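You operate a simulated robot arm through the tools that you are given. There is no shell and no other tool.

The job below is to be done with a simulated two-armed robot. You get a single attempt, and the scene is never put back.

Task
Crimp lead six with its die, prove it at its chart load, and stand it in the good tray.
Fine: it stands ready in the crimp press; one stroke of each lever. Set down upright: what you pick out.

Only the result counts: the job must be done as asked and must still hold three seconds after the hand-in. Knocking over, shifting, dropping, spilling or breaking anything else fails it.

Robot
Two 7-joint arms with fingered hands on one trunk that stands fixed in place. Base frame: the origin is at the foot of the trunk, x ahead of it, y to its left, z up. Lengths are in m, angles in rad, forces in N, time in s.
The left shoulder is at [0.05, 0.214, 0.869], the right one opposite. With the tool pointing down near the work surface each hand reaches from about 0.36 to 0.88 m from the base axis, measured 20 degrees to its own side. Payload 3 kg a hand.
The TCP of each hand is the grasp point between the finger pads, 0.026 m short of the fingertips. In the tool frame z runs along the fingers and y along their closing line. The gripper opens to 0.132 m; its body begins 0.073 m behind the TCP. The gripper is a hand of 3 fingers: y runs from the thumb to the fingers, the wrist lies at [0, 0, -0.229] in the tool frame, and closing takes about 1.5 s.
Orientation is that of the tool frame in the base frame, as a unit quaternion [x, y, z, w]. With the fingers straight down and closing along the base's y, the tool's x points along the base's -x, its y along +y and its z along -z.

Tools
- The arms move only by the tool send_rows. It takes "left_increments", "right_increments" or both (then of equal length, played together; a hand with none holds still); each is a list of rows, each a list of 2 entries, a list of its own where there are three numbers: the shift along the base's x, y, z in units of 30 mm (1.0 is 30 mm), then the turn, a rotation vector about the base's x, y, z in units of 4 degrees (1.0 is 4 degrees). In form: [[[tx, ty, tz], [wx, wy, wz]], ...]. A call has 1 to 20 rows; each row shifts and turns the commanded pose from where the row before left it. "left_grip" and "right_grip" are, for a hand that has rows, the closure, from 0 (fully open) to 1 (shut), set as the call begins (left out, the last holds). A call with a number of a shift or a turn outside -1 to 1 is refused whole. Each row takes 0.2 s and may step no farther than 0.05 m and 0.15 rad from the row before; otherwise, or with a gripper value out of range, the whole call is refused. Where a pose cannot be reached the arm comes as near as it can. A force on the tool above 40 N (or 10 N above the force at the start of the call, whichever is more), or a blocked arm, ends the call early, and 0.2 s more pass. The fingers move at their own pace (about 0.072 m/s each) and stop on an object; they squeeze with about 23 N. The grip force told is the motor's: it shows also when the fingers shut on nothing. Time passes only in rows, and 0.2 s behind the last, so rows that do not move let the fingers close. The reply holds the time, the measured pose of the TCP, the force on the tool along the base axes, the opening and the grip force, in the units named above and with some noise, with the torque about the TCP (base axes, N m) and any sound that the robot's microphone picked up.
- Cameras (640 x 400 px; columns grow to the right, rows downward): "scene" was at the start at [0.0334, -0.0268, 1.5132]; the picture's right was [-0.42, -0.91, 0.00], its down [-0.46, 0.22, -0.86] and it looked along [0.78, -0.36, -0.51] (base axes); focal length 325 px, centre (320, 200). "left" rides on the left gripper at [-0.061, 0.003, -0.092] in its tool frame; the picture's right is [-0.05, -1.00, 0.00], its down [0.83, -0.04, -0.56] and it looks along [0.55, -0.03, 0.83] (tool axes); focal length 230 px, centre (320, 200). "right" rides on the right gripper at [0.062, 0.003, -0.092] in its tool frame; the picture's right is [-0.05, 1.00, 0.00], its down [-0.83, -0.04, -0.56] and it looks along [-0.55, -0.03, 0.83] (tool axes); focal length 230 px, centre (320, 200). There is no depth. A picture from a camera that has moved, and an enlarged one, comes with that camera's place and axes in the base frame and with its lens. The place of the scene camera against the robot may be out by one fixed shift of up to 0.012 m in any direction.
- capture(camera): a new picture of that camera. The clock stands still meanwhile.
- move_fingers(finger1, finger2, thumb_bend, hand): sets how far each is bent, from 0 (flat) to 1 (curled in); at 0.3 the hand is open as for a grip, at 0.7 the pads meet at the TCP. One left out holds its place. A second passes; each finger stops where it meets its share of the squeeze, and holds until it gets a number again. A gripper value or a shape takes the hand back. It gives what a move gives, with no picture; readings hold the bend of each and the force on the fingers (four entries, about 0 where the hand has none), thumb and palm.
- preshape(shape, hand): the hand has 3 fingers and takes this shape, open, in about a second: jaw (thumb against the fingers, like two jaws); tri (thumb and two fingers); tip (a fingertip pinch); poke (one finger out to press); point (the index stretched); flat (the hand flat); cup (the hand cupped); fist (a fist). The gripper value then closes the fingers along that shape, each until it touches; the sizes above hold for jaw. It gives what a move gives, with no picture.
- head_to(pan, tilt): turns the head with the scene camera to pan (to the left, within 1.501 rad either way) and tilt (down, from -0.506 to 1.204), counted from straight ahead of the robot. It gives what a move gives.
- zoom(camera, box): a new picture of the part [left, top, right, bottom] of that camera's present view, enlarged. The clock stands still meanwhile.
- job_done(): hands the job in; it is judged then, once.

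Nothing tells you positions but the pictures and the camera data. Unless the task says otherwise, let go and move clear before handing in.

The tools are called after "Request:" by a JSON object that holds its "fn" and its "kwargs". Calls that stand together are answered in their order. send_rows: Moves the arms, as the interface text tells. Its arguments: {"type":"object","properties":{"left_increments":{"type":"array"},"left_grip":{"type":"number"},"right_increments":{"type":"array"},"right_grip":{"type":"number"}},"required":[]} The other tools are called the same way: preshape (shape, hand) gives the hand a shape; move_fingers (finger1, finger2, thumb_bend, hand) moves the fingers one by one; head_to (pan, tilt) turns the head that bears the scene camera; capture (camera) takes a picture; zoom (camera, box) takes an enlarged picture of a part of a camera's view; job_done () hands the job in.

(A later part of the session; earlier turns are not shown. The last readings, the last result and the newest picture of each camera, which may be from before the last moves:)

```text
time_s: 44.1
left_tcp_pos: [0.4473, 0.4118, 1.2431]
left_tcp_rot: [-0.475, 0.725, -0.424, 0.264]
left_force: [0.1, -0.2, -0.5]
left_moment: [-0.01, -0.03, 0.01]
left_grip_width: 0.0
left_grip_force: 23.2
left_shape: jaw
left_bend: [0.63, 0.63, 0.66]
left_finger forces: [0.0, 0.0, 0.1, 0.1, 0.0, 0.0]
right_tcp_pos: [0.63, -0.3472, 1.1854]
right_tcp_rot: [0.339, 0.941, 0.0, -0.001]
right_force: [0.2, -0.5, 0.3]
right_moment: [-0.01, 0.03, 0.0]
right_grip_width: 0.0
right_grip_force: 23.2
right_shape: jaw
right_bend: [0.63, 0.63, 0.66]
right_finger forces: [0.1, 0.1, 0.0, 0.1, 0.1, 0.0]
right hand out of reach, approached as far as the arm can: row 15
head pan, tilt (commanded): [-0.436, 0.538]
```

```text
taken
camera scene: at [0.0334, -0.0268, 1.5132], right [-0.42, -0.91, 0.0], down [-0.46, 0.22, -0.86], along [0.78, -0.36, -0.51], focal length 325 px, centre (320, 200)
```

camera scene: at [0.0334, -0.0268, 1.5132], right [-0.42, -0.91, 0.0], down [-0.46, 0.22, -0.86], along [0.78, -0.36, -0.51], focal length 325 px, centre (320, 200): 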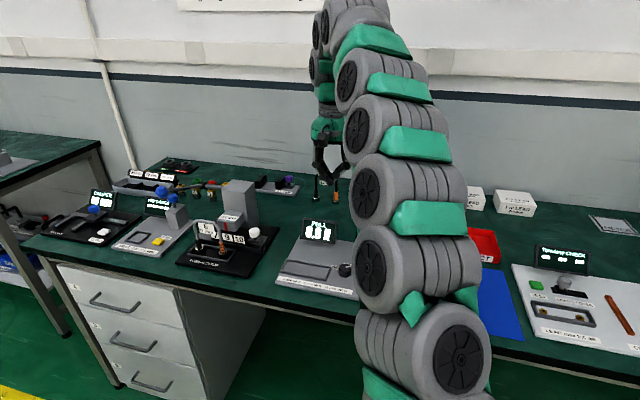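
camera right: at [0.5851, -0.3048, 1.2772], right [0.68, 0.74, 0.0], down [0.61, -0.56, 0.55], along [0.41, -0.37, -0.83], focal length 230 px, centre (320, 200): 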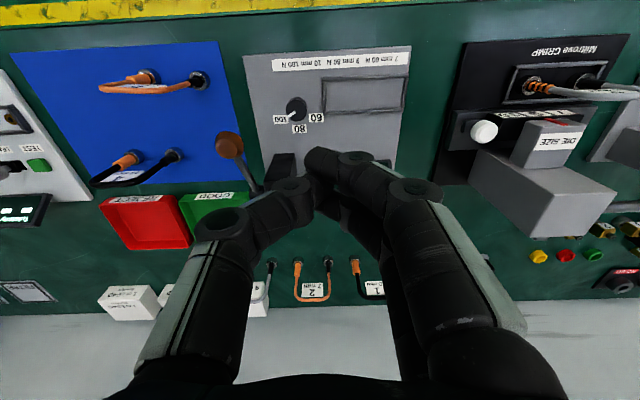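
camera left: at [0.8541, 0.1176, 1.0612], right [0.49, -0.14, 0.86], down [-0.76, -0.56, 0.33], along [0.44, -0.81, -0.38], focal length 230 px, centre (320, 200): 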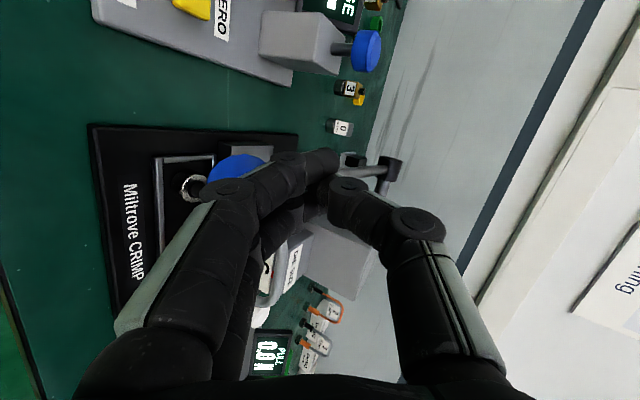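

I have a good overview from above. I'll zoom in on the dial, the tester lever, and the trays to fix their places before lowering the hand.

Request:
{"fn": "zoom", "kwargs": {"camera": "right", "box": [240, 40, 420, 170]}}

Request:
{"fn": "zoom", "kwargs": {"camera": "right", "box": [80, 50, 320, 250]}}

Request:
{"fn": "zoom", "kwargs": {"camera": "right", "box": [260, 85, 330, 145]}}

```text
3.08 times, centred on (330, 105) of right
camera zoom: at [0.5851, -0.3048, 1.2772], right [0.68, 0.74, 0.0], down [0.61, -0.56, 0.55], along [0.41, -0.37, -0.83], focal length 708 px, centre (289, 492)
```

zoom: 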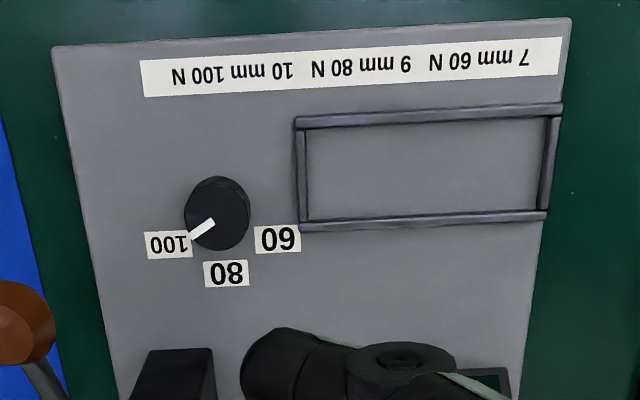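

```text
2.00 times, centred on (200, 150) of right
camera zoom: at [0.5851, -0.3048, 1.2772], right [0.68, 0.74, 0.0], down [0.61, -0.56, 0.55], along [0.41, -0.37, -0.83], focal length 460 px, centre (560, 300)
```

zoom: 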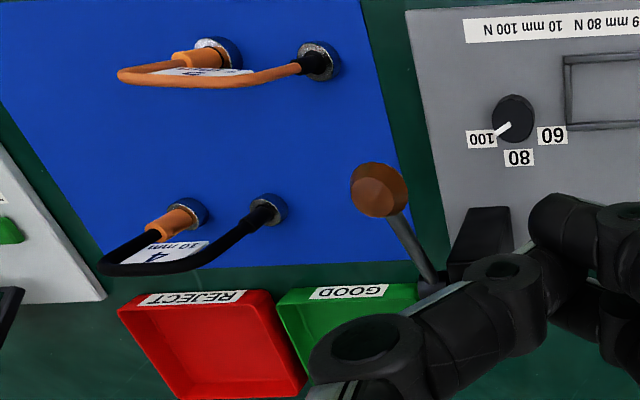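

```text
6.67 times, centred on (295, 115) of right
camera zoom: at [0.5851, -0.3048, 1.2772], right [0.68, 0.74, 0.0], down [0.61, -0.56, 0.55], along [0.41, -0.37, -0.83], focal length 1534 px, centre (487, 767)
```

zoom: 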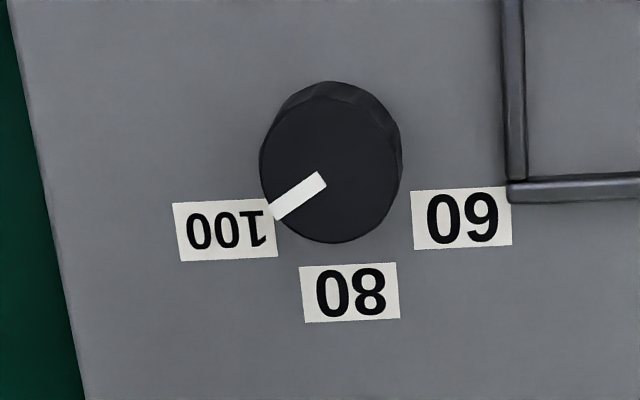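

The dial centre is at (0.621, -0.391) and the pointer is at 100, so it needs about +60° (counter-clockwise from above) to reach 80. I'll yaw the right hand and part-open its jaws while staying above the tester.

Request:
{"fn": "send_rows", "kwargs": {"right_increments": [[[0, -0.047, -0.125], [0, 0, -1]], [[0, -0.047, -0.125], [0, 0, -1]], [[0, -0.047, -0.125], [0, 0, -1]], [[0, -0.047, -0.125], [0, 0, -1]], [[0, -0.047, -0.125], [0, 0, -1]], [[0, -0.047, -0.125], [0, 0, -1]], [[0, -0.047, -0.125], [0, 0, -1]], [[0, -0.047, -0.125], [0, 0, -1]], [[0, -0.047, -0.125], [0, 0, -1]], [[0, -0.047, -0.125], [0, 0, -1]], [[0, -0.047, -0.125], [0, 0, -1]], [[0, -0.047, -0.125], [0, 0, -1]], [[0, -0.047, -0.125], [0, 0, -1]], [[0, -0.047, -0.125], [0, 0, -1]], [[0, -0.047, -0.125], [0, 0, -1]], [[0, -0.047, -0.125], [0, 0, -1]], [[0, -0.047, -0.125], [0, 0, -1]], [[0, -0.047, -0.125], [0, 0, -1]], [[0, -0.047, -0.125], [0, 0, -1]], [[0, -0.047, -0.125], [0, 0, -1]]], "right_grip": 0.5}}

Request:
{"fn": "capture", "kwargs": {"camera": "right"}}

Request:
{"fn": "capture", "kwargs": {"camera": "scene"}}

```text
time_s: 48.3
left_tcp_pos: [0.4487, 0.4115, 1.2435]
left_tcp_rot: [-0.475, 0.725, -0.424, 0.264]
left_force: [-0.1, 0.8, 0.5]
left_moment: [-0.02, -0.01, -0.03]
left_grip_width: 0.0
left_grip_force: 22.7
left_shape: jaw
left_bend: [0.63, 0.63, 0.66]
left_finger forces: [0.0, 0.0, 0.1, 0.1, 0.0, 0.0]
right_tcp_pos: [0.6305, -0.3751, 1.1085]
right_tcp_rot: [0.864, 0.503, -0.001, -0.001]
right_force: [-0.7, 0.6, 0.0]
right_moment: [0.03, -0.02, 0.02]
right_grip_width: 0.066
right_grip_force: 0.0
right_shape: jaw
right_bend: [0.73, 0.73, 0.7]
right_finger forces: [0.0, 0.0, 0.0, 0.0, 0.1, 0.1]
head pan, tilt (commanded): [-0.436, 0.538]
```

```text
taken
camera right: at [0.6631, -0.3214, 1.2011], right [0.84, -0.54, 0.0], down [-0.45, -0.7, 0.56], along [-0.3, -0.47, -0.83], focal length 230 px, centre (320, 200)
```

right: 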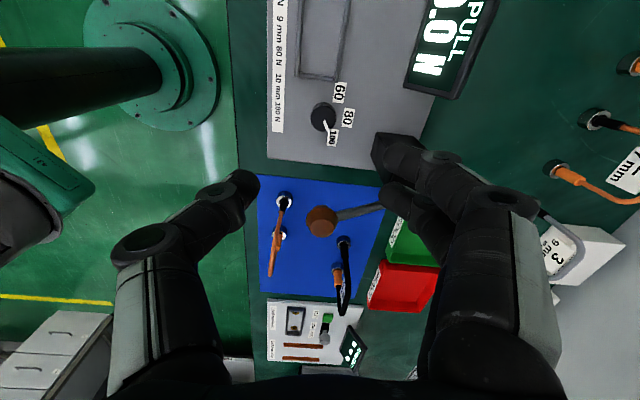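

```text
taken
camera scene: at [0.0334, -0.0268, 1.5132], right [-0.42, -0.91, 0.0], down [-0.46, 0.22, -0.86], along [0.78, -0.36, -0.51], focal length 325 px, centre (320, 200)
```

scene: 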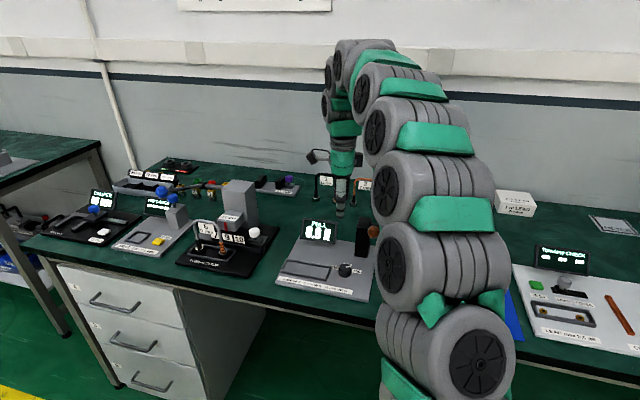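

Request:
{"fn": "zoom", "kwargs": {"camera": "right", "box": [280, 70, 370, 160]}}

Request:
{"fn": "zoom", "kwargs": {"camera": "scene", "box": [270, 130, 400, 300]}}

```text
4.44 times, centred on (325, 115) of right
camera zoom: at [0.6631, -0.3214, 1.2011], right [0.84, -0.54, 0.0], down [-0.45, -0.7, 0.56], along [-0.3, -0.47, -0.83], focal length 1022 px, centre (298, 578)
```

zoom: 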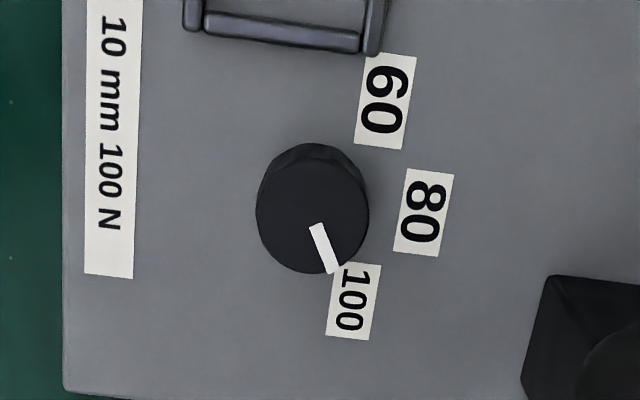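

```text
2.35 times, centred on (335, 215) of scene
camera zoom: at [0.0334, -0.0268, 1.5132], right [-0.42, -0.91, 0.0], down [-0.46, 0.22, -0.86], along [0.78, -0.36, -0.51], focal length 764 px, centre (285, 165)
```

zoom: 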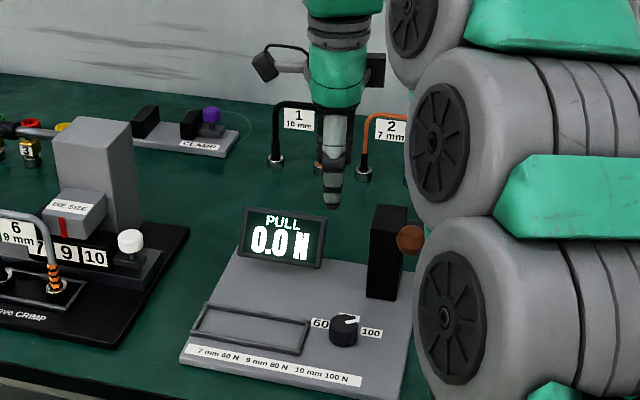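

The dial fix is (0.6225, -0.392). I'll lean the hand slightly away from the tester lever, centre over the dial, and go down partway.

Request:
{"fn": "send_rows", "kwargs": {"right_increments": [[[-0.13, -0.28, 0], [-0.349, 0.937, 0]], [[-0.13, -0.28, 0], [-0.349, 0.937, 0]], [[0, 0, -0.9], [0, 0, 0]], [[0, 0, -0.9], [0, 0, 0]], [[0, 0, -0.9], [0, 0, 0]], [[0, 0, -0.9], [0, 0, 0]], [[0, 0, -0.9], [0, 0, 0]], [[0, 0, -0.9], [0, 0, 0]]]}}

Request:
{"fn": "capture", "kwargs": {"camera": "right"}}

Request:
{"fn": "zoom", "kwargs": {"camera": "scene", "box": [270, 170, 400, 310]}}

```text
time_s: 50.1
left_tcp_pos: [0.4487, 0.4118, 1.2422]
left_tcp_rot: [-0.475, 0.724, -0.425, 0.264]
left_force: [0.1, -0.1, -0.2]
left_moment: [0.0, 0.0, -0.02]
left_grip_width: 0.0
left_grip_force: 23.0
left_shape: jaw
left_bend: [0.63, 0.63, 0.66]
left_finger forces: [0.1, 0.1, 0.0, 0.0, 0.0, 0.0]
right_tcp_pos: [0.6241, -0.3906, 0.949]
right_tcp_rot: [0.862, 0.502, -0.068, -0.01]
right_force: [0.3, 0.3, 0.7]
right_moment: [0.0, -0.01, 0.01]
right_grip_width: 0.0661
right_grip_force: 0.0
right_shape: jaw
right_bend: [0.73, 0.73, 0.7]
right_finger forces: [0.0, 0.0, 0.0, 0.0, 0.1, 0.0]
head pan, tilt (commanded): [-0.436, 0.538]
```

```text
taken
camera right: at [0.6683, -0.3337, 1.0332], right [0.84, -0.54, -0.08], down [-0.37, -0.67, 0.64], along [-0.4, -0.51, -0.76], focal length 230 px, centre (320, 200)
```

right: 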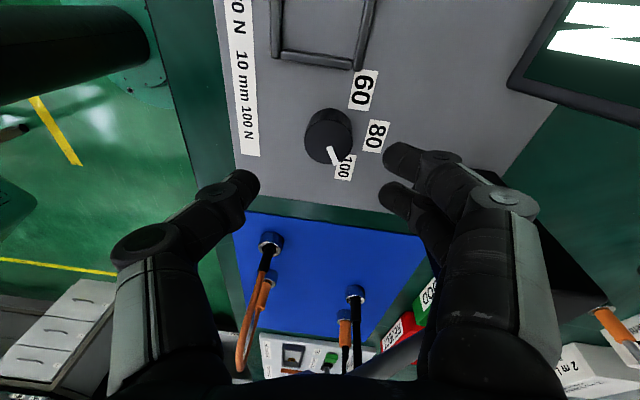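

```text
2.86 times, centred on (335, 240) of scene
camera zoom: at [0.0334, -0.0268, 1.5132], right [-0.42, -0.91, 0.0], down [-0.46, 0.22, -0.86], along [0.78, -0.36, -0.51], focal length 928 px, centre (277, 86)
```

zoom: 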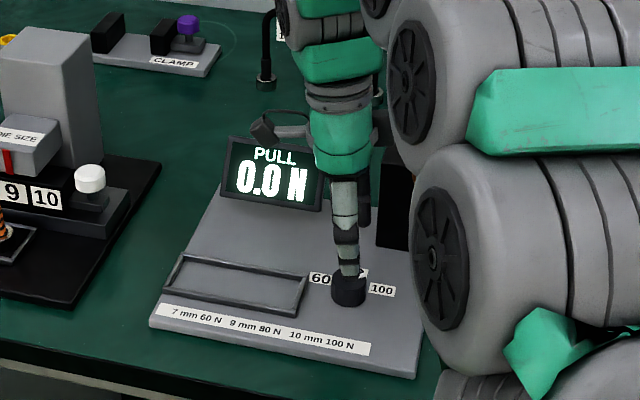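

Request:
{"fn": "send_rows", "kwargs": {"right_increments": [[[-0.03, -0.03, -0.6], [0, 0, 0]], [[-0.02, -0.02, -0.6], [0, 0, 0]], [[0, 0, -0.4], [0, 0, 0]], [[0, 0, -0.15], [0, 0, 0]]]}}

Request:
{"fn": "capture", "kwargs": {"camera": "right"}}

Request:
{"fn": "zoom", "kwargs": {"camera": "scene", "box": [290, 220, 400, 310]}}

```text
time_s: 51.1
left_tcp_pos: [0.4489, 0.4115, 1.2429]
left_tcp_rot: [-0.475, 0.725, -0.425, 0.263]
left_force: [0.3, 0.5, 0.1]
left_moment: [-0.03, 0.0, 0.0]
left_grip_width: 0.0
left_grip_force: 22.6
left_shape: jaw
left_bend: [0.63, 0.63, 0.66]
left_finger forces: [0.1, 0.0, 0.0, 0.0, 0.0, 0.0]
right_tcp_pos: [0.622, -0.392, 0.8963]
right_tcp_rot: [0.862, 0.502, -0.068, -0.012]
right_force: [-0.4, -0.4, 0.1]
right_moment: [-0.02, -0.01, 0.0]
right_grip_width: 0.0662
right_grip_force: 0.0
right_shape: jaw
right_bend: [0.73, 0.73, 0.7]
right_finger forces: [0.0, 0.1, 0.0, 0.0, 0.1, 0.0]
head pan, tilt (commanded): [-0.436, 0.538]
```

```text
taken
camera right: at [0.6662, -0.3357, 0.979], right [0.84, -0.54, -0.08], down [-0.37, -0.67, 0.64], along [-0.4, -0.51, -0.76], focal length 230 px, centre (320, 200)
```

right: 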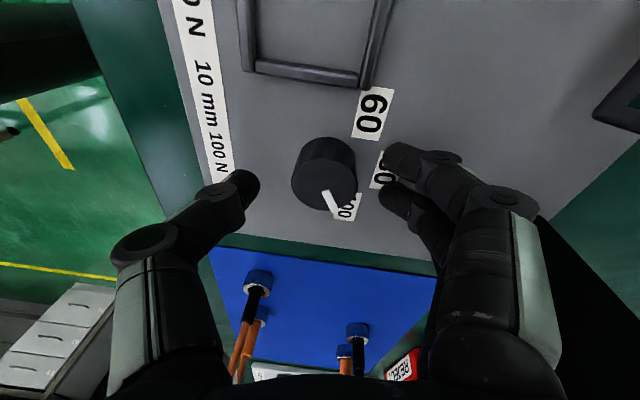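

```text
4.44 times, centred on (345, 265) of scene
camera zoom: at [0.0334, -0.0268, 1.5132], right [-0.42, -0.91, 0.0], down [-0.46, 0.22, -0.86], along [0.78, -0.36, -0.51], focal length 1443 px, centre (209, -89)
```

zoom: 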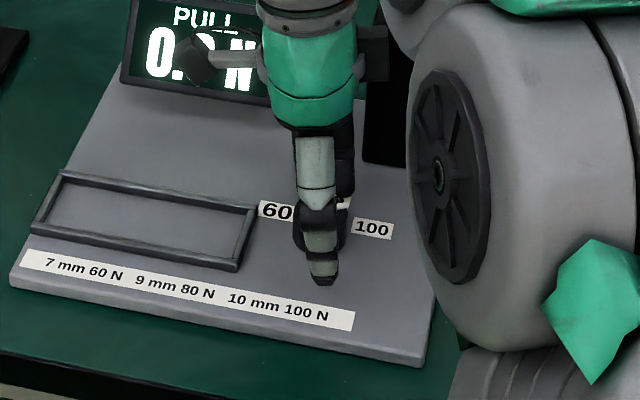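

The jaws straddle the knob well. I'll close on it.

Request:
{"fn": "send_rows", "kwargs": {"right_increments": [[[0, 0, 0], [0, 0, 0]], [[0, 0, 0], [0, 0, 0]], [[0, 0, 0], [0, 0, 0]], [[0, 0, 0], [0, 0, 0]], [[0, 0, 0], [0, 0, 0]], [[0, 0, 0], [0, 0, 0]]], "right_grip": 1.0}}

Request:
{"fn": "capture", "kwargs": {"camera": "right"}}

Request:
{"fn": "zoom", "kwargs": {"camera": "right", "box": [220, 90, 420, 260]}}

```text
time_s: 52.5
left_tcp_pos: [0.4478, 0.4109, 1.2435]
left_tcp_rot: [-0.475, 0.724, -0.424, 0.264]
left_force: [-0.2, 0.1, 0.4]
left_moment: [0.02, 0.0, -0.02]
left_grip_width: 0.0002
left_grip_force: 23.4
left_shape: jaw
left_bend: [0.63, 0.63, 0.66]
left_finger forces: [0.0, 0.1, 0.1, 0.0, 0.0, 0.0]
right_tcp_pos: [0.6216, -0.3917, 0.8939]
right_tcp_rot: [0.862, 0.502, -0.069, -0.012]
right_force: [-1.4, -1.4, -3.4]
right_moment: [-0.1, -0.04, -0.06]
right_grip_width: 0.0245
right_grip_force: 22.7
right_shape: jaw
right_bend: [0.73, 0.73, 0.7]
right_finger forces: [10.7, 10.4, 0.1, 0.0, 20.5, 0.0]
head pan, tilt (commanded): [-0.436, 0.538]
```

```text
taken
camera right: at [0.6661, -0.3359, 0.979], right [0.84, -0.54, -0.08], down [-0.37, -0.67, 0.64], along [-0.4, -0.51, -0.76], focal length 230 px, centre (320, 200)
```

right: 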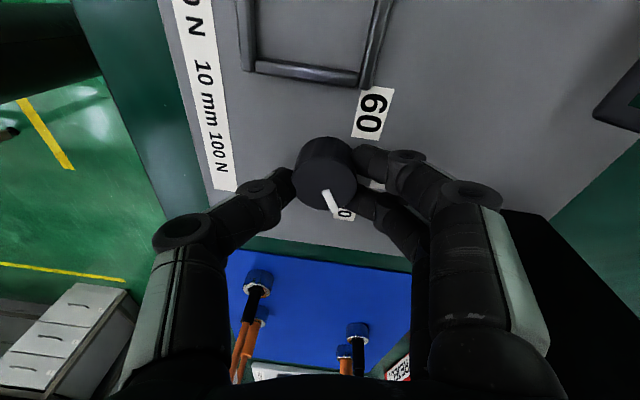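

```text
2.35 times, centred on (320, 175) of right
camera zoom: at [0.6661, -0.3359, 0.979], right [0.84, -0.54, -0.08], down [-0.37, -0.67, 0.64], along [-0.4, -0.51, -0.76], focal length 541 px, centre (320, 259)
```

zoom: 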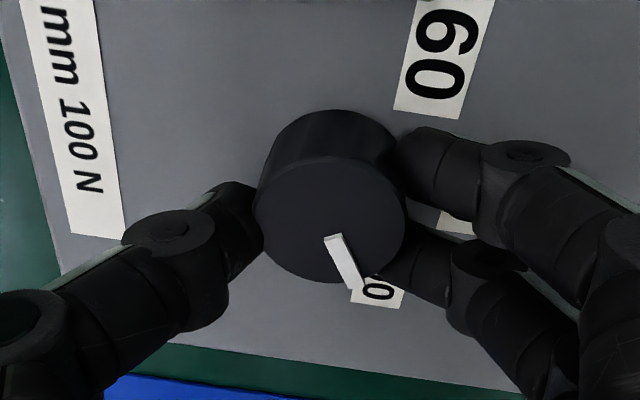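

The grip on the knob is solid. I'll turn it counter-clockwise 40° first, then check.

Request:
{"fn": "send_rows", "kwargs": {"right_increments": [[[0, 0, 0], [0, 0, 1]], [[0, 0, 0], [0, 0, 1]], [[0, 0, 0], [0, 0, 1]], [[0, 0, 0], [0, 0, 1]], [[0, 0, 0], [0, 0, 1]], [[0, 0, 0], [0, 0, 1]], [[0, 0, 0], [0, 0, 1]], [[0, 0, 0], [0, 0, 1]], [[0, 0, 0], [0, 0, 1]], [[0, 0, 0], [0, 0, 1]]]}}

Request:
{"fn": "capture", "kwargs": {"camera": "right"}}

Request:
{"fn": "zoom", "kwargs": {"camera": "right", "box": [220, 90, 420, 260]}}

```text
time_s: 54.7
left_tcp_pos: [0.448, 0.4111, 1.2414]
left_tcp_rot: [-0.475, 0.725, -0.424, 0.264]
left_force: [0.3, -1.4, 0.0]
left_moment: [-0.01, 0.01, -0.02]
left_grip_width: 0.0002
left_grip_force: 23.1
left_shape: jaw
left_bend: [0.63, 0.63, 0.66]
left_finger forces: [0.0, 0.0, 0.0, 0.0, 0.0, 0.1]
right_tcp_pos: [0.6219, -0.3926, 0.895]
right_tcp_rot: [0.639, 0.766, -0.069, 0.014]
right_force: [2.3, -14.5, -1.4]
right_moment: [-0.28, -0.15, -0.05]
right_grip_width: 0.024
right_grip_force: 23.1
right_shape: jaw
right_bend: [0.73, 0.73, 0.7]
right_finger forces: [9.1, 15.4, 0.0, 0.1, 22.6, 0.1]
head pan, tilt (commanded): [-0.436, 0.538]
```

```text
taken
camera right: at [0.6193, -0.3207, 0.9791], right [0.99, 0.12, -0.08], down [0.15, -0.75, 0.64], along [0.02, -0.65, -0.76], focal length 230 px, centre (320, 200)
```

right: 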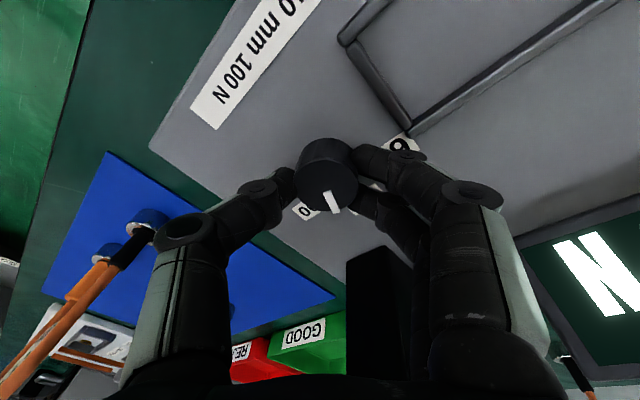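

```text
2.35 times, centred on (320, 175) of right
camera zoom: at [0.6193, -0.3207, 0.9791], right [0.99, 0.12, -0.08], down [0.15, -0.75, 0.64], along [0.02, -0.65, -0.76], focal length 541 px, centre (320, 259)
```

zoom: 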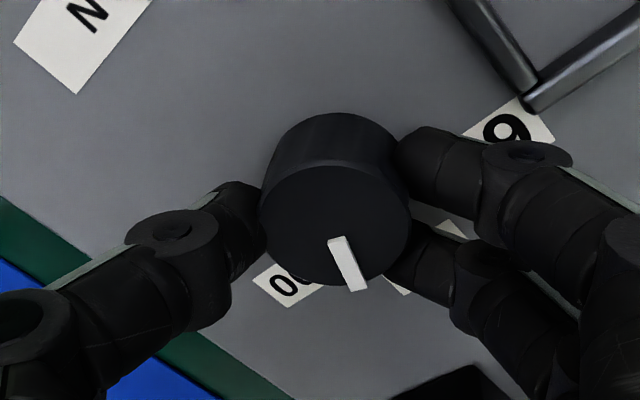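

Request:
{"fn": "send_rows", "kwargs": {"right_increments": [[[0, 0, 0], [0, 0, 1]], [[0, 0, 0], [0, 0, 1]], [[0, 0, 0], [0, 0, 1]], [[0, 0, 0], [0, 0, 1]], [[0, 0, 0], [0, 0, 1]]]}}

Request:
{"fn": "capture", "kwargs": {"camera": "right"}}

Request:
{"fn": "zoom", "kwargs": {"camera": "right", "box": [220, 90, 420, 260]}}

Request:
{"fn": "zoom", "kwargs": {"camera": "scene", "box": [310, 240, 380, 300]}}

```text
time_s: 55.9
left_tcp_pos: [0.4479, 0.4118, 1.2437]
left_tcp_rot: [-0.475, 0.725, -0.424, 0.264]
left_force: [-0.8, 0.0, 0.3]
left_moment: [0.0, -0.02, 0.0]
left_grip_width: 0.0002
left_grip_force: 22.9
left_shape: jaw
left_bend: [0.63, 0.63, 0.66]
left_finger forces: [0.0, 0.1, 0.0, 0.1, 0.0, 0.0]
right_tcp_pos: [0.6203, -0.3923, 0.8946]
right_tcp_rot: [0.496, 0.866, -0.066, 0.025]
right_force: [17.0, -23.4, 2.1]
right_moment: [-0.38, -0.38, -0.06]
right_grip_width: 0.0242
right_grip_force: 23.0
right_shape: jaw
right_bend: [0.73, 0.73, 0.7]
right_finger forces: [8.4, 19.7, 0.0, 0.1, 22.2, 0.0]
head pan, tilt (commanded): [-0.436, 0.538]
```

```text
taken
camera right: at [0.5946, -0.3253, 0.979], right [0.89, 0.46, -0.08], down [0.4, -0.66, 0.64], along [0.24, -0.6, -0.76], focal length 230 px, centre (320, 200)
```

right: 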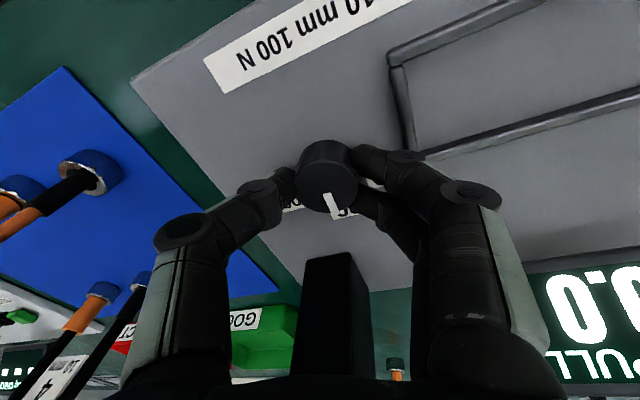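

```text
2.35 times, centred on (320, 175) of right
camera zoom: at [0.5946, -0.3253, 0.979], right [0.89, 0.46, -0.08], down [0.4, -0.66, 0.64], along [0.24, -0.6, -0.76], focal length 541 px, centre (320, 259)
```

zoom: 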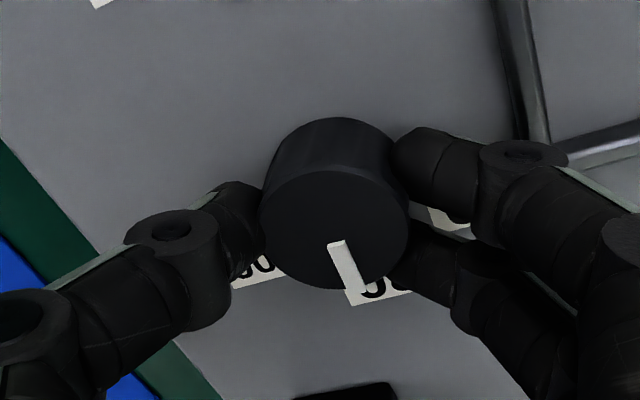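

```text
6.67 times, centred on (345, 270) of scene
camera zoom: at [0.0336, -0.0271, 1.5132], right [-0.42, -0.91, 0.0], down [-0.46, 0.22, -0.86], along [0.78, -0.36, -0.51], focal length 2165 px, centre (153, -267)
```

zoom: 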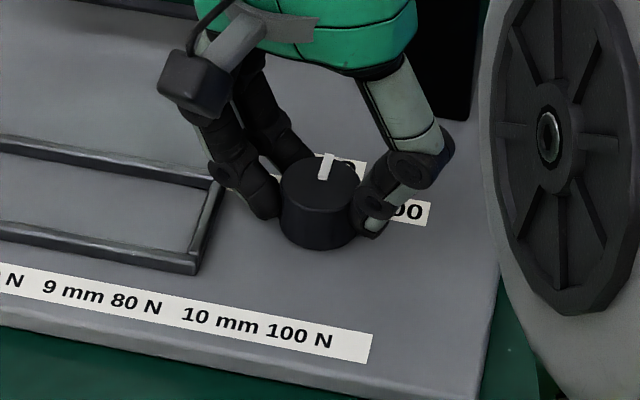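

Request:
{"fn": "zoom", "kwargs": {"camera": "scene", "box": [334, 252, 364, 280]}}

Request:
{"fn": "zoom", "kwargs": {"camera": "right", "box": [280, 130, 380, 230]}}

```text
14.29 times, centred on (349, 266) of scene
camera zoom: at [0.0336, -0.0271, 1.5132], right [-0.42, -0.91, 0.0], down [-0.46, 0.22, -0.86], along [0.78, -0.36, -0.51], focal length 4639 px, centre (-94, -743)
```

zoom: 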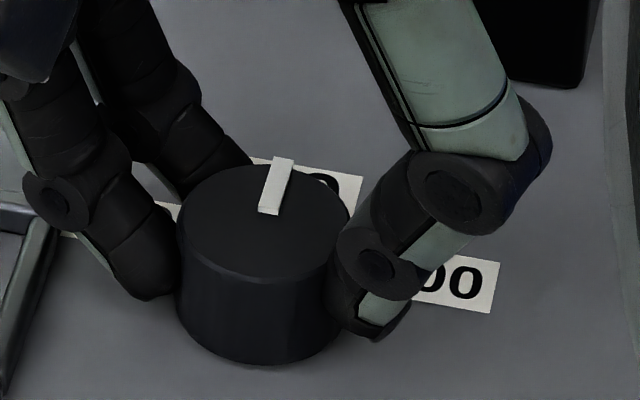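

```text
4.00 times, centred on (330, 180) of right
camera zoom: at [0.5946, -0.3253, 0.979], right [0.89, 0.46, -0.08], down [0.4, -0.66, 0.64], along [0.24, -0.6, -0.76], focal length 920 px, centre (280, 280)
```

zoom: 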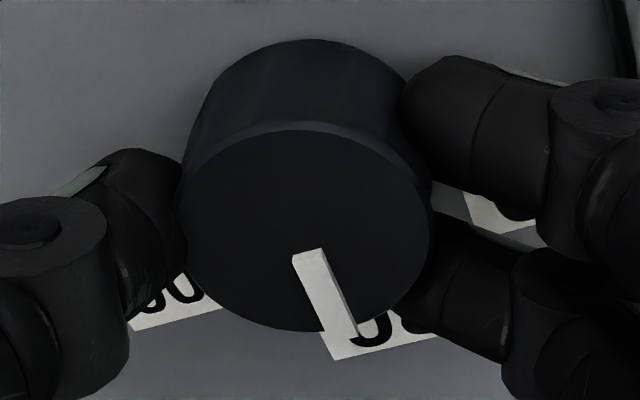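

The pointer now aligns with the 80 label to within a degree or two. I'll open only slightly, to avoid the nest rim, and rise straight up to check.

Request:
{"fn": "send_rows", "kwargs": {"right_increments": [[[0, 0, 0], [0, 0, 0]], [[0, 0, 0], [0, 0, 0]], [[0, 0, 0], [0, 0, 0]]], "right_grip": 0.7}}

Request:
{"fn": "zoom", "kwargs": {"camera": "scene", "box": [334, 252, 364, 280]}}

Request:
{"fn": "capture", "kwargs": {"camera": "right"}}

```text
time_s: 56.7
left_tcp_pos: [0.4494, 0.4118, 1.2435]
left_tcp_rot: [-0.475, 0.724, -0.424, 0.264]
left_force: [0.9, 0.3, 0.2]
left_moment: [0.05, 0.0, -0.01]
left_grip_width: 0.0
left_grip_force: 22.9
left_shape: jaw
left_bend: [0.63, 0.63, 0.66]
left_finger forces: [0.0, 0.0, 0.0, 0.0, 0.0, 0.1]
right_tcp_pos: [0.6212, -0.3915, 0.8944]
right_tcp_rot: [0.496, 0.866, -0.066, 0.023]
right_force: [0.1, -0.8, -0.1]
right_moment: [0.0, -0.01, -0.01]
right_grip_width: 0.039
right_grip_force: 0.1
right_shape: jaw
right_bend: [0.74, 0.74, 0.7]
right_finger forces: [0.1, 0.1, 0.0, 0.1, 0.0, 0.0]
head pan, tilt (commanded): [-0.436, 0.538]
```

```text
14.29 times, centred on (349, 266) of scene
camera zoom: at [0.0334, -0.0268, 1.5132], right [-0.42, -0.91, 0.0], down [-0.46, 0.22, -0.86], along [0.78, -0.36, -0.51], focal length 4639 px, centre (-94, -743)
```

zoom: 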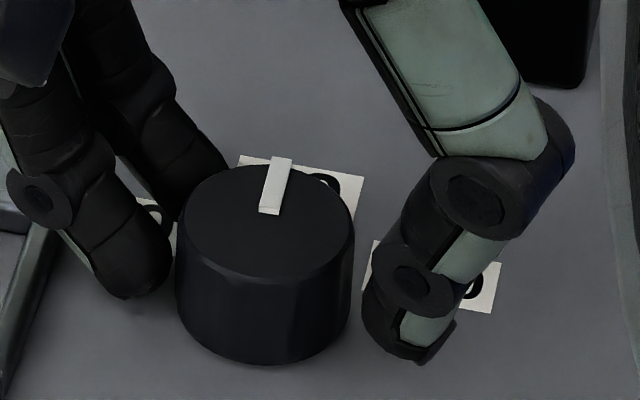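

```text
taken
camera right: at [0.5941, -0.3243, 0.9787], right [0.89, 0.46, -0.08], down [0.4, -0.66, 0.64], along [0.24, -0.6, -0.76], focal length 230 px, centre (320, 200)
```

right: 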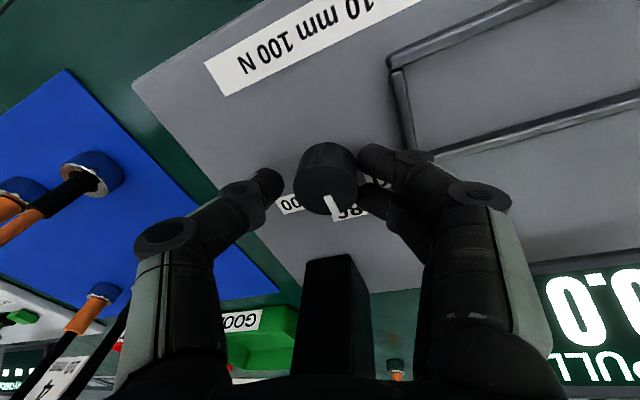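

The dial stays at 80. I'll lift clear, easing left away from the tester lever.

Request:
{"fn": "send_rows", "kwargs": {"right_increments": [[[0, 0, 0.8], [0, 0, 0]], [[0.17, 0.73, 0.4], [0, 0, 0]], [[0.17, 0.73, 0.5], [0, 0, 0]], [[0, 0, 0.9], [0, 0, 0]], [[0, 0, 0.9], [0, 0, 0]], [[0, 0, 0.9], [0, 0, 0]], [[0, 0, 0.9], [0, 0, 0]], [[0, 0, 0.9], [0, 0, 0]]]}}

Request:
{"fn": "capture", "kwargs": {"camera": "right"}}

Request:
{"fn": "capture", "kwargs": {"camera": "scene"}}

```text
time_s: 58.5
left_tcp_pos: [0.4492, 0.4126, 1.244]
left_tcp_rot: [-0.474, 0.725, -0.424, 0.263]
left_force: [-0.1, 0.2, 0.0]
left_moment: [-0.03, -0.01, 0.01]
left_grip_width: 0.0
left_grip_force: 22.9
left_shape: jaw
left_bend: [0.63, 0.63, 0.66]
left_finger forces: [0.0, 0.1, 0.1, 0.0, 0.0, 0.0]
right_tcp_pos: [0.6314, -0.3484, 1.0828]
right_tcp_rot: [0.496, 0.866, -0.064, 0.024]
right_force: [0.8, 0.4, -0.1]
right_moment: [0.01, 0.01, -0.02]
right_grip_width: 0.0394
right_grip_force: 0.1
right_shape: jaw
right_bend: [0.74, 0.74, 0.7]
right_finger forces: [0.1, 0.0, 0.0, 0.0, 0.0, 0.0]
head pan, tilt (commanded): [-0.436, 0.538]
```

```text
taken
camera right: at [0.6042, -0.2814, 1.1664], right [0.89, 0.45, -0.08], down [0.4, -0.66, 0.64], along [0.24, -0.6, -0.76], focal length 230 px, centre (320, 200)
```

right: 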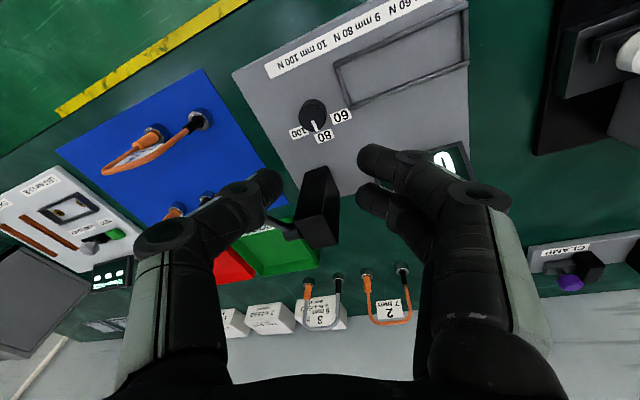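

```text
taken
camera scene: at [0.0333, -0.0268, 1.5132], right [-0.42, -0.91, 0.0], down [-0.46, 0.22, -0.86], along [0.78, -0.36, -0.51], focal length 325 px, centre (320, 200)
```

scene: 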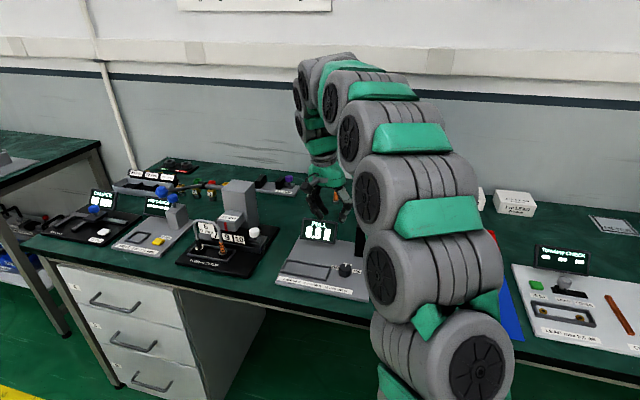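

Request:
{"fn": "zoom", "kwargs": {"camera": "right", "box": [275, 80, 375, 160]}}

Request:
{"fn": "zoom", "kwargs": {"camera": "scene", "box": [170, 180, 350, 310]}}

```text
5.00 times, centred on (325, 120) of right
camera zoom: at [0.6042, -0.2814, 1.1664], right [0.89, 0.45, -0.08], down [0.4, -0.66, 0.64], along [0.24, -0.6, -0.76], focal length 1150 px, centre (295, 600)
```

zoom: 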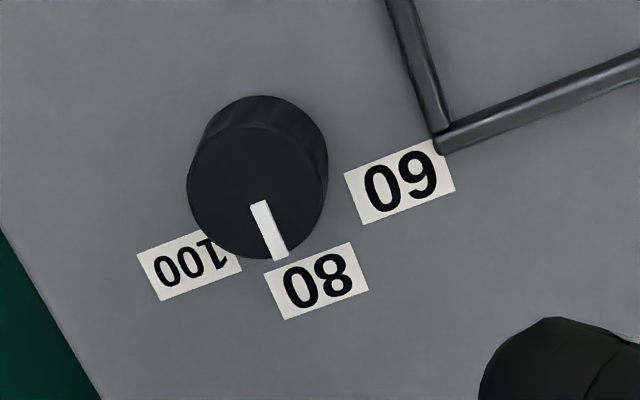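

```text
3.08 times, centred on (260, 245) of scene
camera zoom: at [0.0333, -0.0268, 1.5132], right [-0.42, -0.91, 0.0], down [-0.46, 0.22, -0.86], along [0.78, -0.36, -0.51], focal length 999 px, centre (505, 62)
```

zoom: 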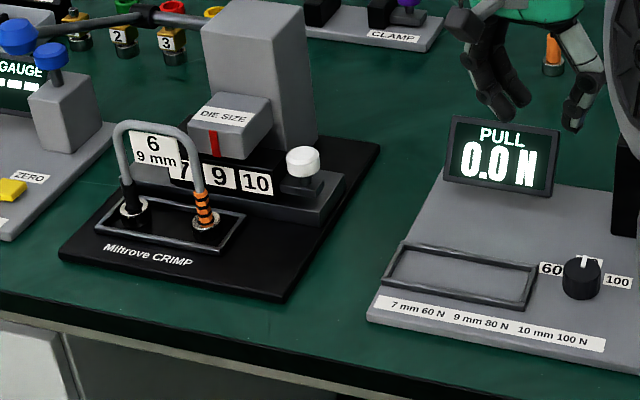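

The dial is confirmed at 80. Next I'll reorient the right hand (jaws closing along the bench, tilted 45° forward, fully open) and bring it in front of lead six.

Request:
{"fn": "send_rows", "kwargs": {"right_increments": [[[-0.477, 0.394, 0.2], [0.986, -0.166, 0]], [[-0.477, 0.394, 0.2], [0.986, -0.166, 0]], [[-0.477, 0.394, 0], [0, 0, 1]], [[-0.477, 0.394, 0], [0, 0, 1]], [[-0.477, 0.394, 0], [0, 0, 1]], [[-0.477, 0.394, 0], [0, 0, 1]], [[-0.477, 0.394, 0], [0, 0, 1]]], "right_grip": 0.0}}

Request:
{"fn": "send_rows", "kwargs": {"right_increments": [[[0.654, 0.791, -0.2], [-0.597, -0.723, 0]], [[0.654, 0.791, -0.2], [-0.597, -0.723, 0]], [[0.654, 0.791, -0.2], [-0.597, -0.723, 0]], [[0.654, 0.791, -0.2], [-0.597, -0.723, 0]], [[0.654, 0.791, -0.2], [-0.597, -0.723, 0]], [[0.654, 0.791, -0.2], [-0.597, -0.723, 0]], [[0.654, 0.791, -0.2], [-0.597, -0.723, 0]], [[0.654, 0.791, -0.2], [-0.597, -0.723, 0]], [[0.654, 0.791, -0.2], [-0.597, -0.723, 0]], [[0.654, 0.791, -0.2], [-0.597, -0.723, 0]], [[0.654, 0.791, -0.2], [-0.597, -0.723, 0]], [[0.654, 0.791, -0.2], [-0.597, -0.723, 0]]]}}

Request:
{"fn": "capture", "kwargs": {"camera": "right"}}

Request:
{"fn": "capture", "kwargs": {"camera": "scene"}}

```text
time_s: 60.1
left_tcp_pos: [0.4491, 0.4112, 1.243]
left_tcp_rot: [-0.475, 0.724, -0.425, 0.264]
left_force: [-0.9, 0.1, 0.6]
left_moment: [0.0, -0.01, 0.05]
left_grip_width: 0.0
left_grip_force: 22.8
left_shape: jaw
left_bend: [0.63, 0.63, 0.66]
left_finger forces: [0.0, 0.0, 0.1, 0.0, 0.1, 0.0]
right_tcp_pos: [0.5308, -0.2661, 1.0921]
right_tcp_rot: [0.339, 0.941, 0.0, -0.002]
right_force: [0.3, 0.2, -0.5]
right_moment: [0.01, -0.02, 0.0]
right_grip_width: 0.132
right_grip_force: 0.0
right_shape: jaw
right_bend: [0.3, 0.3, 0.3]
right_finger forces: [0.0, 0.0, 0.0, 0.0, 0.1, 0.0]
head pan, tilt (commanded): [-0.436, 0.538]
```

```text
time_s: 62.7
left_tcp_pos: [0.449, 0.411, 1.2436]
left_tcp_rot: [-0.475, 0.725, -0.424, 0.263]
left_force: [-0.2, 0.1, 0.4]
left_moment: [-0.01, -0.02, -0.01]
left_grip_width: 0.0
left_grip_force: 22.7
left_shape: jaw
left_bend: [0.63, 0.63, 0.66]
left_finger forces: [0.0, 0.0, 0.0, 0.0, 0.0, 0.0]
right_tcp_pos: [0.7672, 0.0172, 1.0218]
right_tcp_rot: [0.314, 0.868, -0.13, 0.362]
right_force: [-0.4, 0.0, 0.5]
right_moment: [-0.01, -0.02, 0.02]
right_grip_width: 0.132
right_grip_force: 0.1
right_shape: jaw
right_bend: [0.3, 0.3, 0.3]
right_finger forces: [0.1, 0.0, 0.0, 0.0, 0.1, 0.0]
head pan, tilt (commanded): [-0.436, 0.538]
```

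```text
taken
camera right: at [0.6857, 0.0894, 1.0432], right [0.67, 0.75, 0.04], down [0.12, -0.16, 0.98], along [0.74, -0.65, -0.2], focal length 230 px, centre (320, 200)
```

right: 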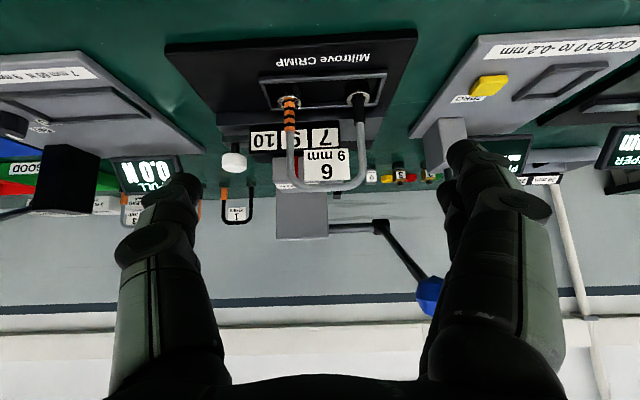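

```text
taken
camera scene: at [0.0334, -0.0267, 1.5132], right [-0.42, -0.91, 0.0], down [-0.46, 0.22, -0.86], along [0.78, -0.36, -0.51], focal length 325 px, centre (320, 200)
```

scene: 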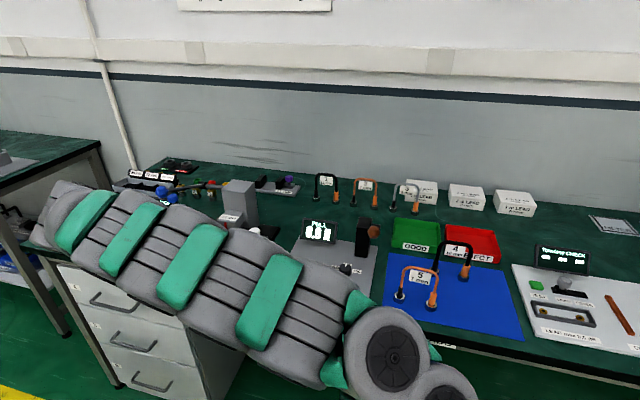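

The lead is centred between the open jaws. I'll lower in front of it to grip height, then advance partway.

Request:
{"fn": "send_rows", "kwargs": {"right_increments": [[[0.03, 0.03, -0.75], [0, 0, 0]], [[0.03, 0.03, -0.75], [0, 0, 0]], [[0.03, 0.04, -0.75], [0, 0, 0]], [[0.514, -0.425, 0], [0, 0, 0]], [[0.514, -0.425, 0], [0, 0, 0]], [[0.514, -0.425, 0], [0, 0, 0]]]}}

Request:
{"fn": "capture", "kwargs": {"camera": "right"}}

Request:
{"fn": "capture", "kwargs": {"camera": "left"}}

```text
time_s: 64.1
left_tcp_pos: [0.4475, 0.4132, 1.2429]
left_tcp_rot: [-0.475, 0.725, -0.423, 0.263]
left_force: [-0.2, 0.4, -0.3]
left_moment: [0.0, 0.03, -0.02]
left_grip_width: 0.0
left_grip_force: 23.1
left_shape: jaw
left_bend: [0.63, 0.63, 0.66]
left_finger forces: [0.1, 0.1, 0.1, 0.0, 0.1, 0.0]
right_tcp_pos: [0.8156, -0.0176, 0.9521]
right_tcp_rot: [0.314, 0.869, -0.13, 0.36]
right_force: [-0.3, -0.8, 0.9]
right_moment: [-0.02, 0.0, -0.06]
right_grip_width: 0.1319
right_grip_force: 0.1
right_shape: jaw
right_bend: [0.3, 0.3, 0.3]
right_finger forces: [0.0, 0.0, 0.0, 0.1, 0.0, 0.1]
head pan, tilt (commanded): [-0.436, 0.538]
```

```text
taken
camera right: at [0.7341, 0.0552, 0.9736], right [0.67, 0.75, 0.04], down [0.12, -0.16, 0.98], along [0.74, -0.65, -0.2], focal length 230 px, centre (320, 200)
```

right: 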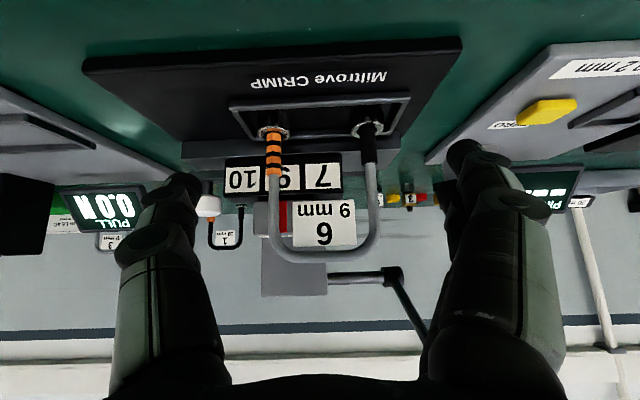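

```text
taken
camera left: at [0.4006, 0.5016, 1.2846], right [0.49, -0.14, 0.86], down [-0.76, -0.56, 0.33], along [0.44, -0.81, -0.38], focal length 230 px, centre (320, 200)
```

left: 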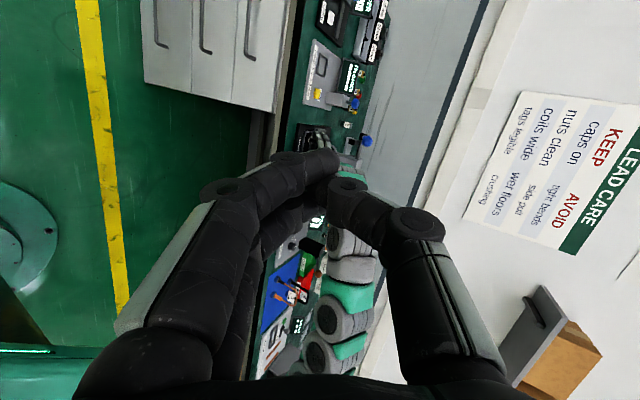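

Request:
{"fn": "send_rows", "kwargs": {"right_increments": [[[0.5, -0.413, 0], [0, 0, 0]], [[0.5, -0.413, 0], [0, 0, 0]], [[0.4, -0.33, 0], [0, 0, 0]]]}}

Request:
{"fn": "capture", "kwargs": {"camera": "right"}}

Request:
{"fn": "zoom", "kwargs": {"camera": "scene", "box": [150, 170, 290, 280]}}

```text
time_s: 64.9
left_tcp_pos: [0.4489, 0.4123, 1.2433]
left_tcp_rot: [-0.475, 0.725, -0.424, 0.263]
left_force: [-0.2, 0.6, 0.4]
left_moment: [-0.02, 0.01, 0.0]
left_grip_width: 0.0
left_grip_force: 23.3
left_shape: jaw
left_bend: [0.63, 0.63, 0.66]
left_finger forces: [0.0, 0.0, 0.0, 0.0, 0.0, 0.0]
right_tcp_pos: [0.857, -0.0528, 0.9531]
right_tcp_rot: [0.312, 0.869, -0.13, 0.36]
right_force: [-0.8, 0.0, -0.1]
right_moment: [0.02, 0.02, 0.01]
right_grip_width: 0.1319
right_grip_force: 0.0
right_shape: jaw
right_bend: [0.3, 0.3, 0.3]
right_finger forces: [0.0, 0.0, 0.0, 0.1, 0.0, 0.0]
head pan, tilt (commanded): [-0.436, 0.538]
```

```text
taken
camera right: at [0.7756, 0.02, 0.9749], right [0.66, 0.75, 0.04], down [0.12, -0.16, 0.98], along [0.74, -0.65, -0.2], focal length 230 px, centre (320, 200)
```

right: 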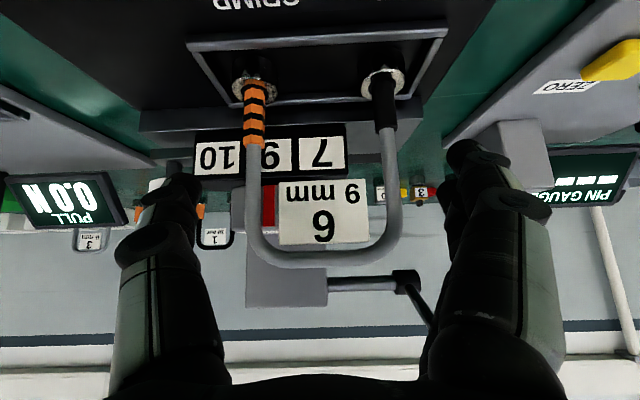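

```text
3.64 times, centred on (220, 225) of scene
camera zoom: at [0.0334, -0.0268, 1.5132], right [-0.42, -0.91, 0.0], down [-0.46, 0.22, -0.86], along [0.78, -0.36, -0.51], focal length 1181 px, centre (684, 109)
```

zoom: 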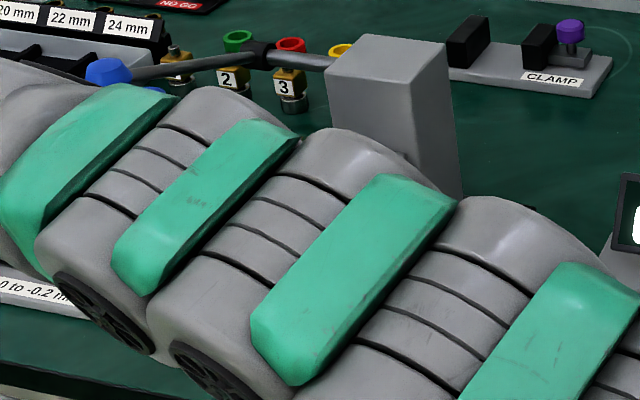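

By comparing leg spacing across the approach, the lead stands slightly deeper (about bench depth 0.72) and its straight wire runs z≈0.91–0.965. I'll advance a little more and lower to grip at about z 0.94.

Request:
{"fn": "send_rows", "kwargs": {"right_increments": [[[0.15, -0.125, -0.22], [0, 0, 0]], [[0.25, -0.205, -0.22], [0, 0, 0]], [[0.3, -0.25, 0], [0, 0, 0]]]}}

Request:
{"fn": "capture", "kwargs": {"camera": "right"}}

```text
time_s: 65.7
left_tcp_pos: [0.4477, 0.4118, 1.2429]
left_tcp_rot: [-0.475, 0.725, -0.424, 0.264]
left_force: [0.5, -0.1, -0.4]
left_moment: [-0.03, 0.0, 0.0]
left_grip_width: 0.0001
left_grip_force: 22.4
left_shape: jaw
left_bend: [0.63, 0.63, 0.66]
left_finger forces: [0.0, 0.0, 0.0, 0.0, 0.1, 0.0]
right_tcp_pos: [0.8806, -0.0684, 0.941]
right_tcp_rot: [0.313, 0.869, -0.13, 0.361]
right_force: [-0.2, 0.0, -0.1]
right_moment: [0.01, 0.03, 0.0]
right_grip_width: 0.1317
right_grip_force: 0.1
right_shape: jaw
right_bend: [0.3, 0.3, 0.3]
right_finger forces: [0.1, 0.0, 0.1, 0.0, 0.0, 0.0]
head pan, tilt (commanded): [-0.436, 0.538]
```

```text
taken
camera right: at [0.7971, 0.0032, 0.9623], right [0.66, 0.75, 0.04], down [0.12, -0.16, 0.98], along [0.74, -0.65, -0.2], focal length 230 px, centre (320, 200)
```

right: 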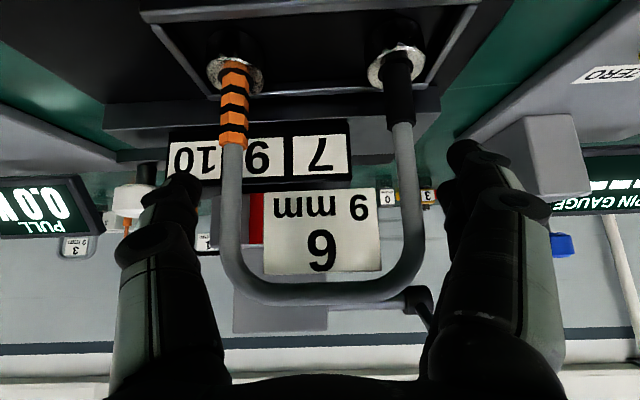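

The legs are now at pad depth and centred. I'll close the jaws on them.

Request:
{"fn": "send_rows", "kwargs": {"right_increments": [[[0, 0, 0], [0, 0, 0]], [[0, 0, 0], [0, 0, 0]], [[0, 0, 0], [0, 0, 0]], [[0, 0, 0], [0, 0, 0]], [[0, 0, 0], [0, 0, 0]], [[0, 0, 0], [0, 0, 0]]], "right_grip": 1.0}}

Request:
{"fn": "capture", "kwargs": {"camera": "right"}}

```text
time_s: 67.1
left_tcp_pos: [0.4483, 0.4114, 1.2432]
left_tcp_rot: [-0.475, 0.724, -0.424, 0.265]
left_force: [-0.8, 0.0, 0.0]
left_moment: [-0.01, 0.01, 0.02]
left_grip_width: 0.0
left_grip_force: 23.6
left_shape: jaw
left_bend: [0.63, 0.63, 0.66]
left_finger forces: [0.1, 0.0, 0.1, 0.0, 0.1, 0.1]
right_tcp_pos: [0.878, -0.0684, 0.9406]
right_tcp_rot: [0.314, 0.869, -0.13, 0.361]
right_force: [0.2, -1.1, 0.2]
right_moment: [-0.03, -0.02, 0.02]
right_grip_width: 0.062
right_grip_force: 23.0
right_shape: jaw
right_bend: [0.73, 0.76, 0.77]
right_finger forces: [11.0, 18.9, 0.0, 0.0, 29.4, 0.0]
head pan, tilt (commanded): [-0.436, 0.538]
```

```text
taken
camera right: at [0.7968, 0.0032, 0.9621], right [0.67, 0.75, 0.04], down [0.12, -0.16, 0.98], along [0.74, -0.65, -0.2], focal length 230 px, centre (320, 200)
```

right: 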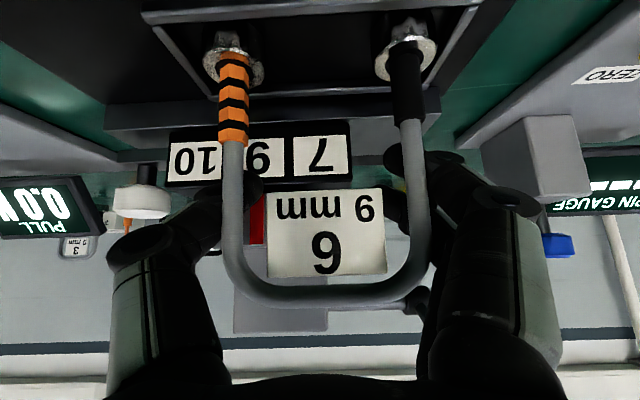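

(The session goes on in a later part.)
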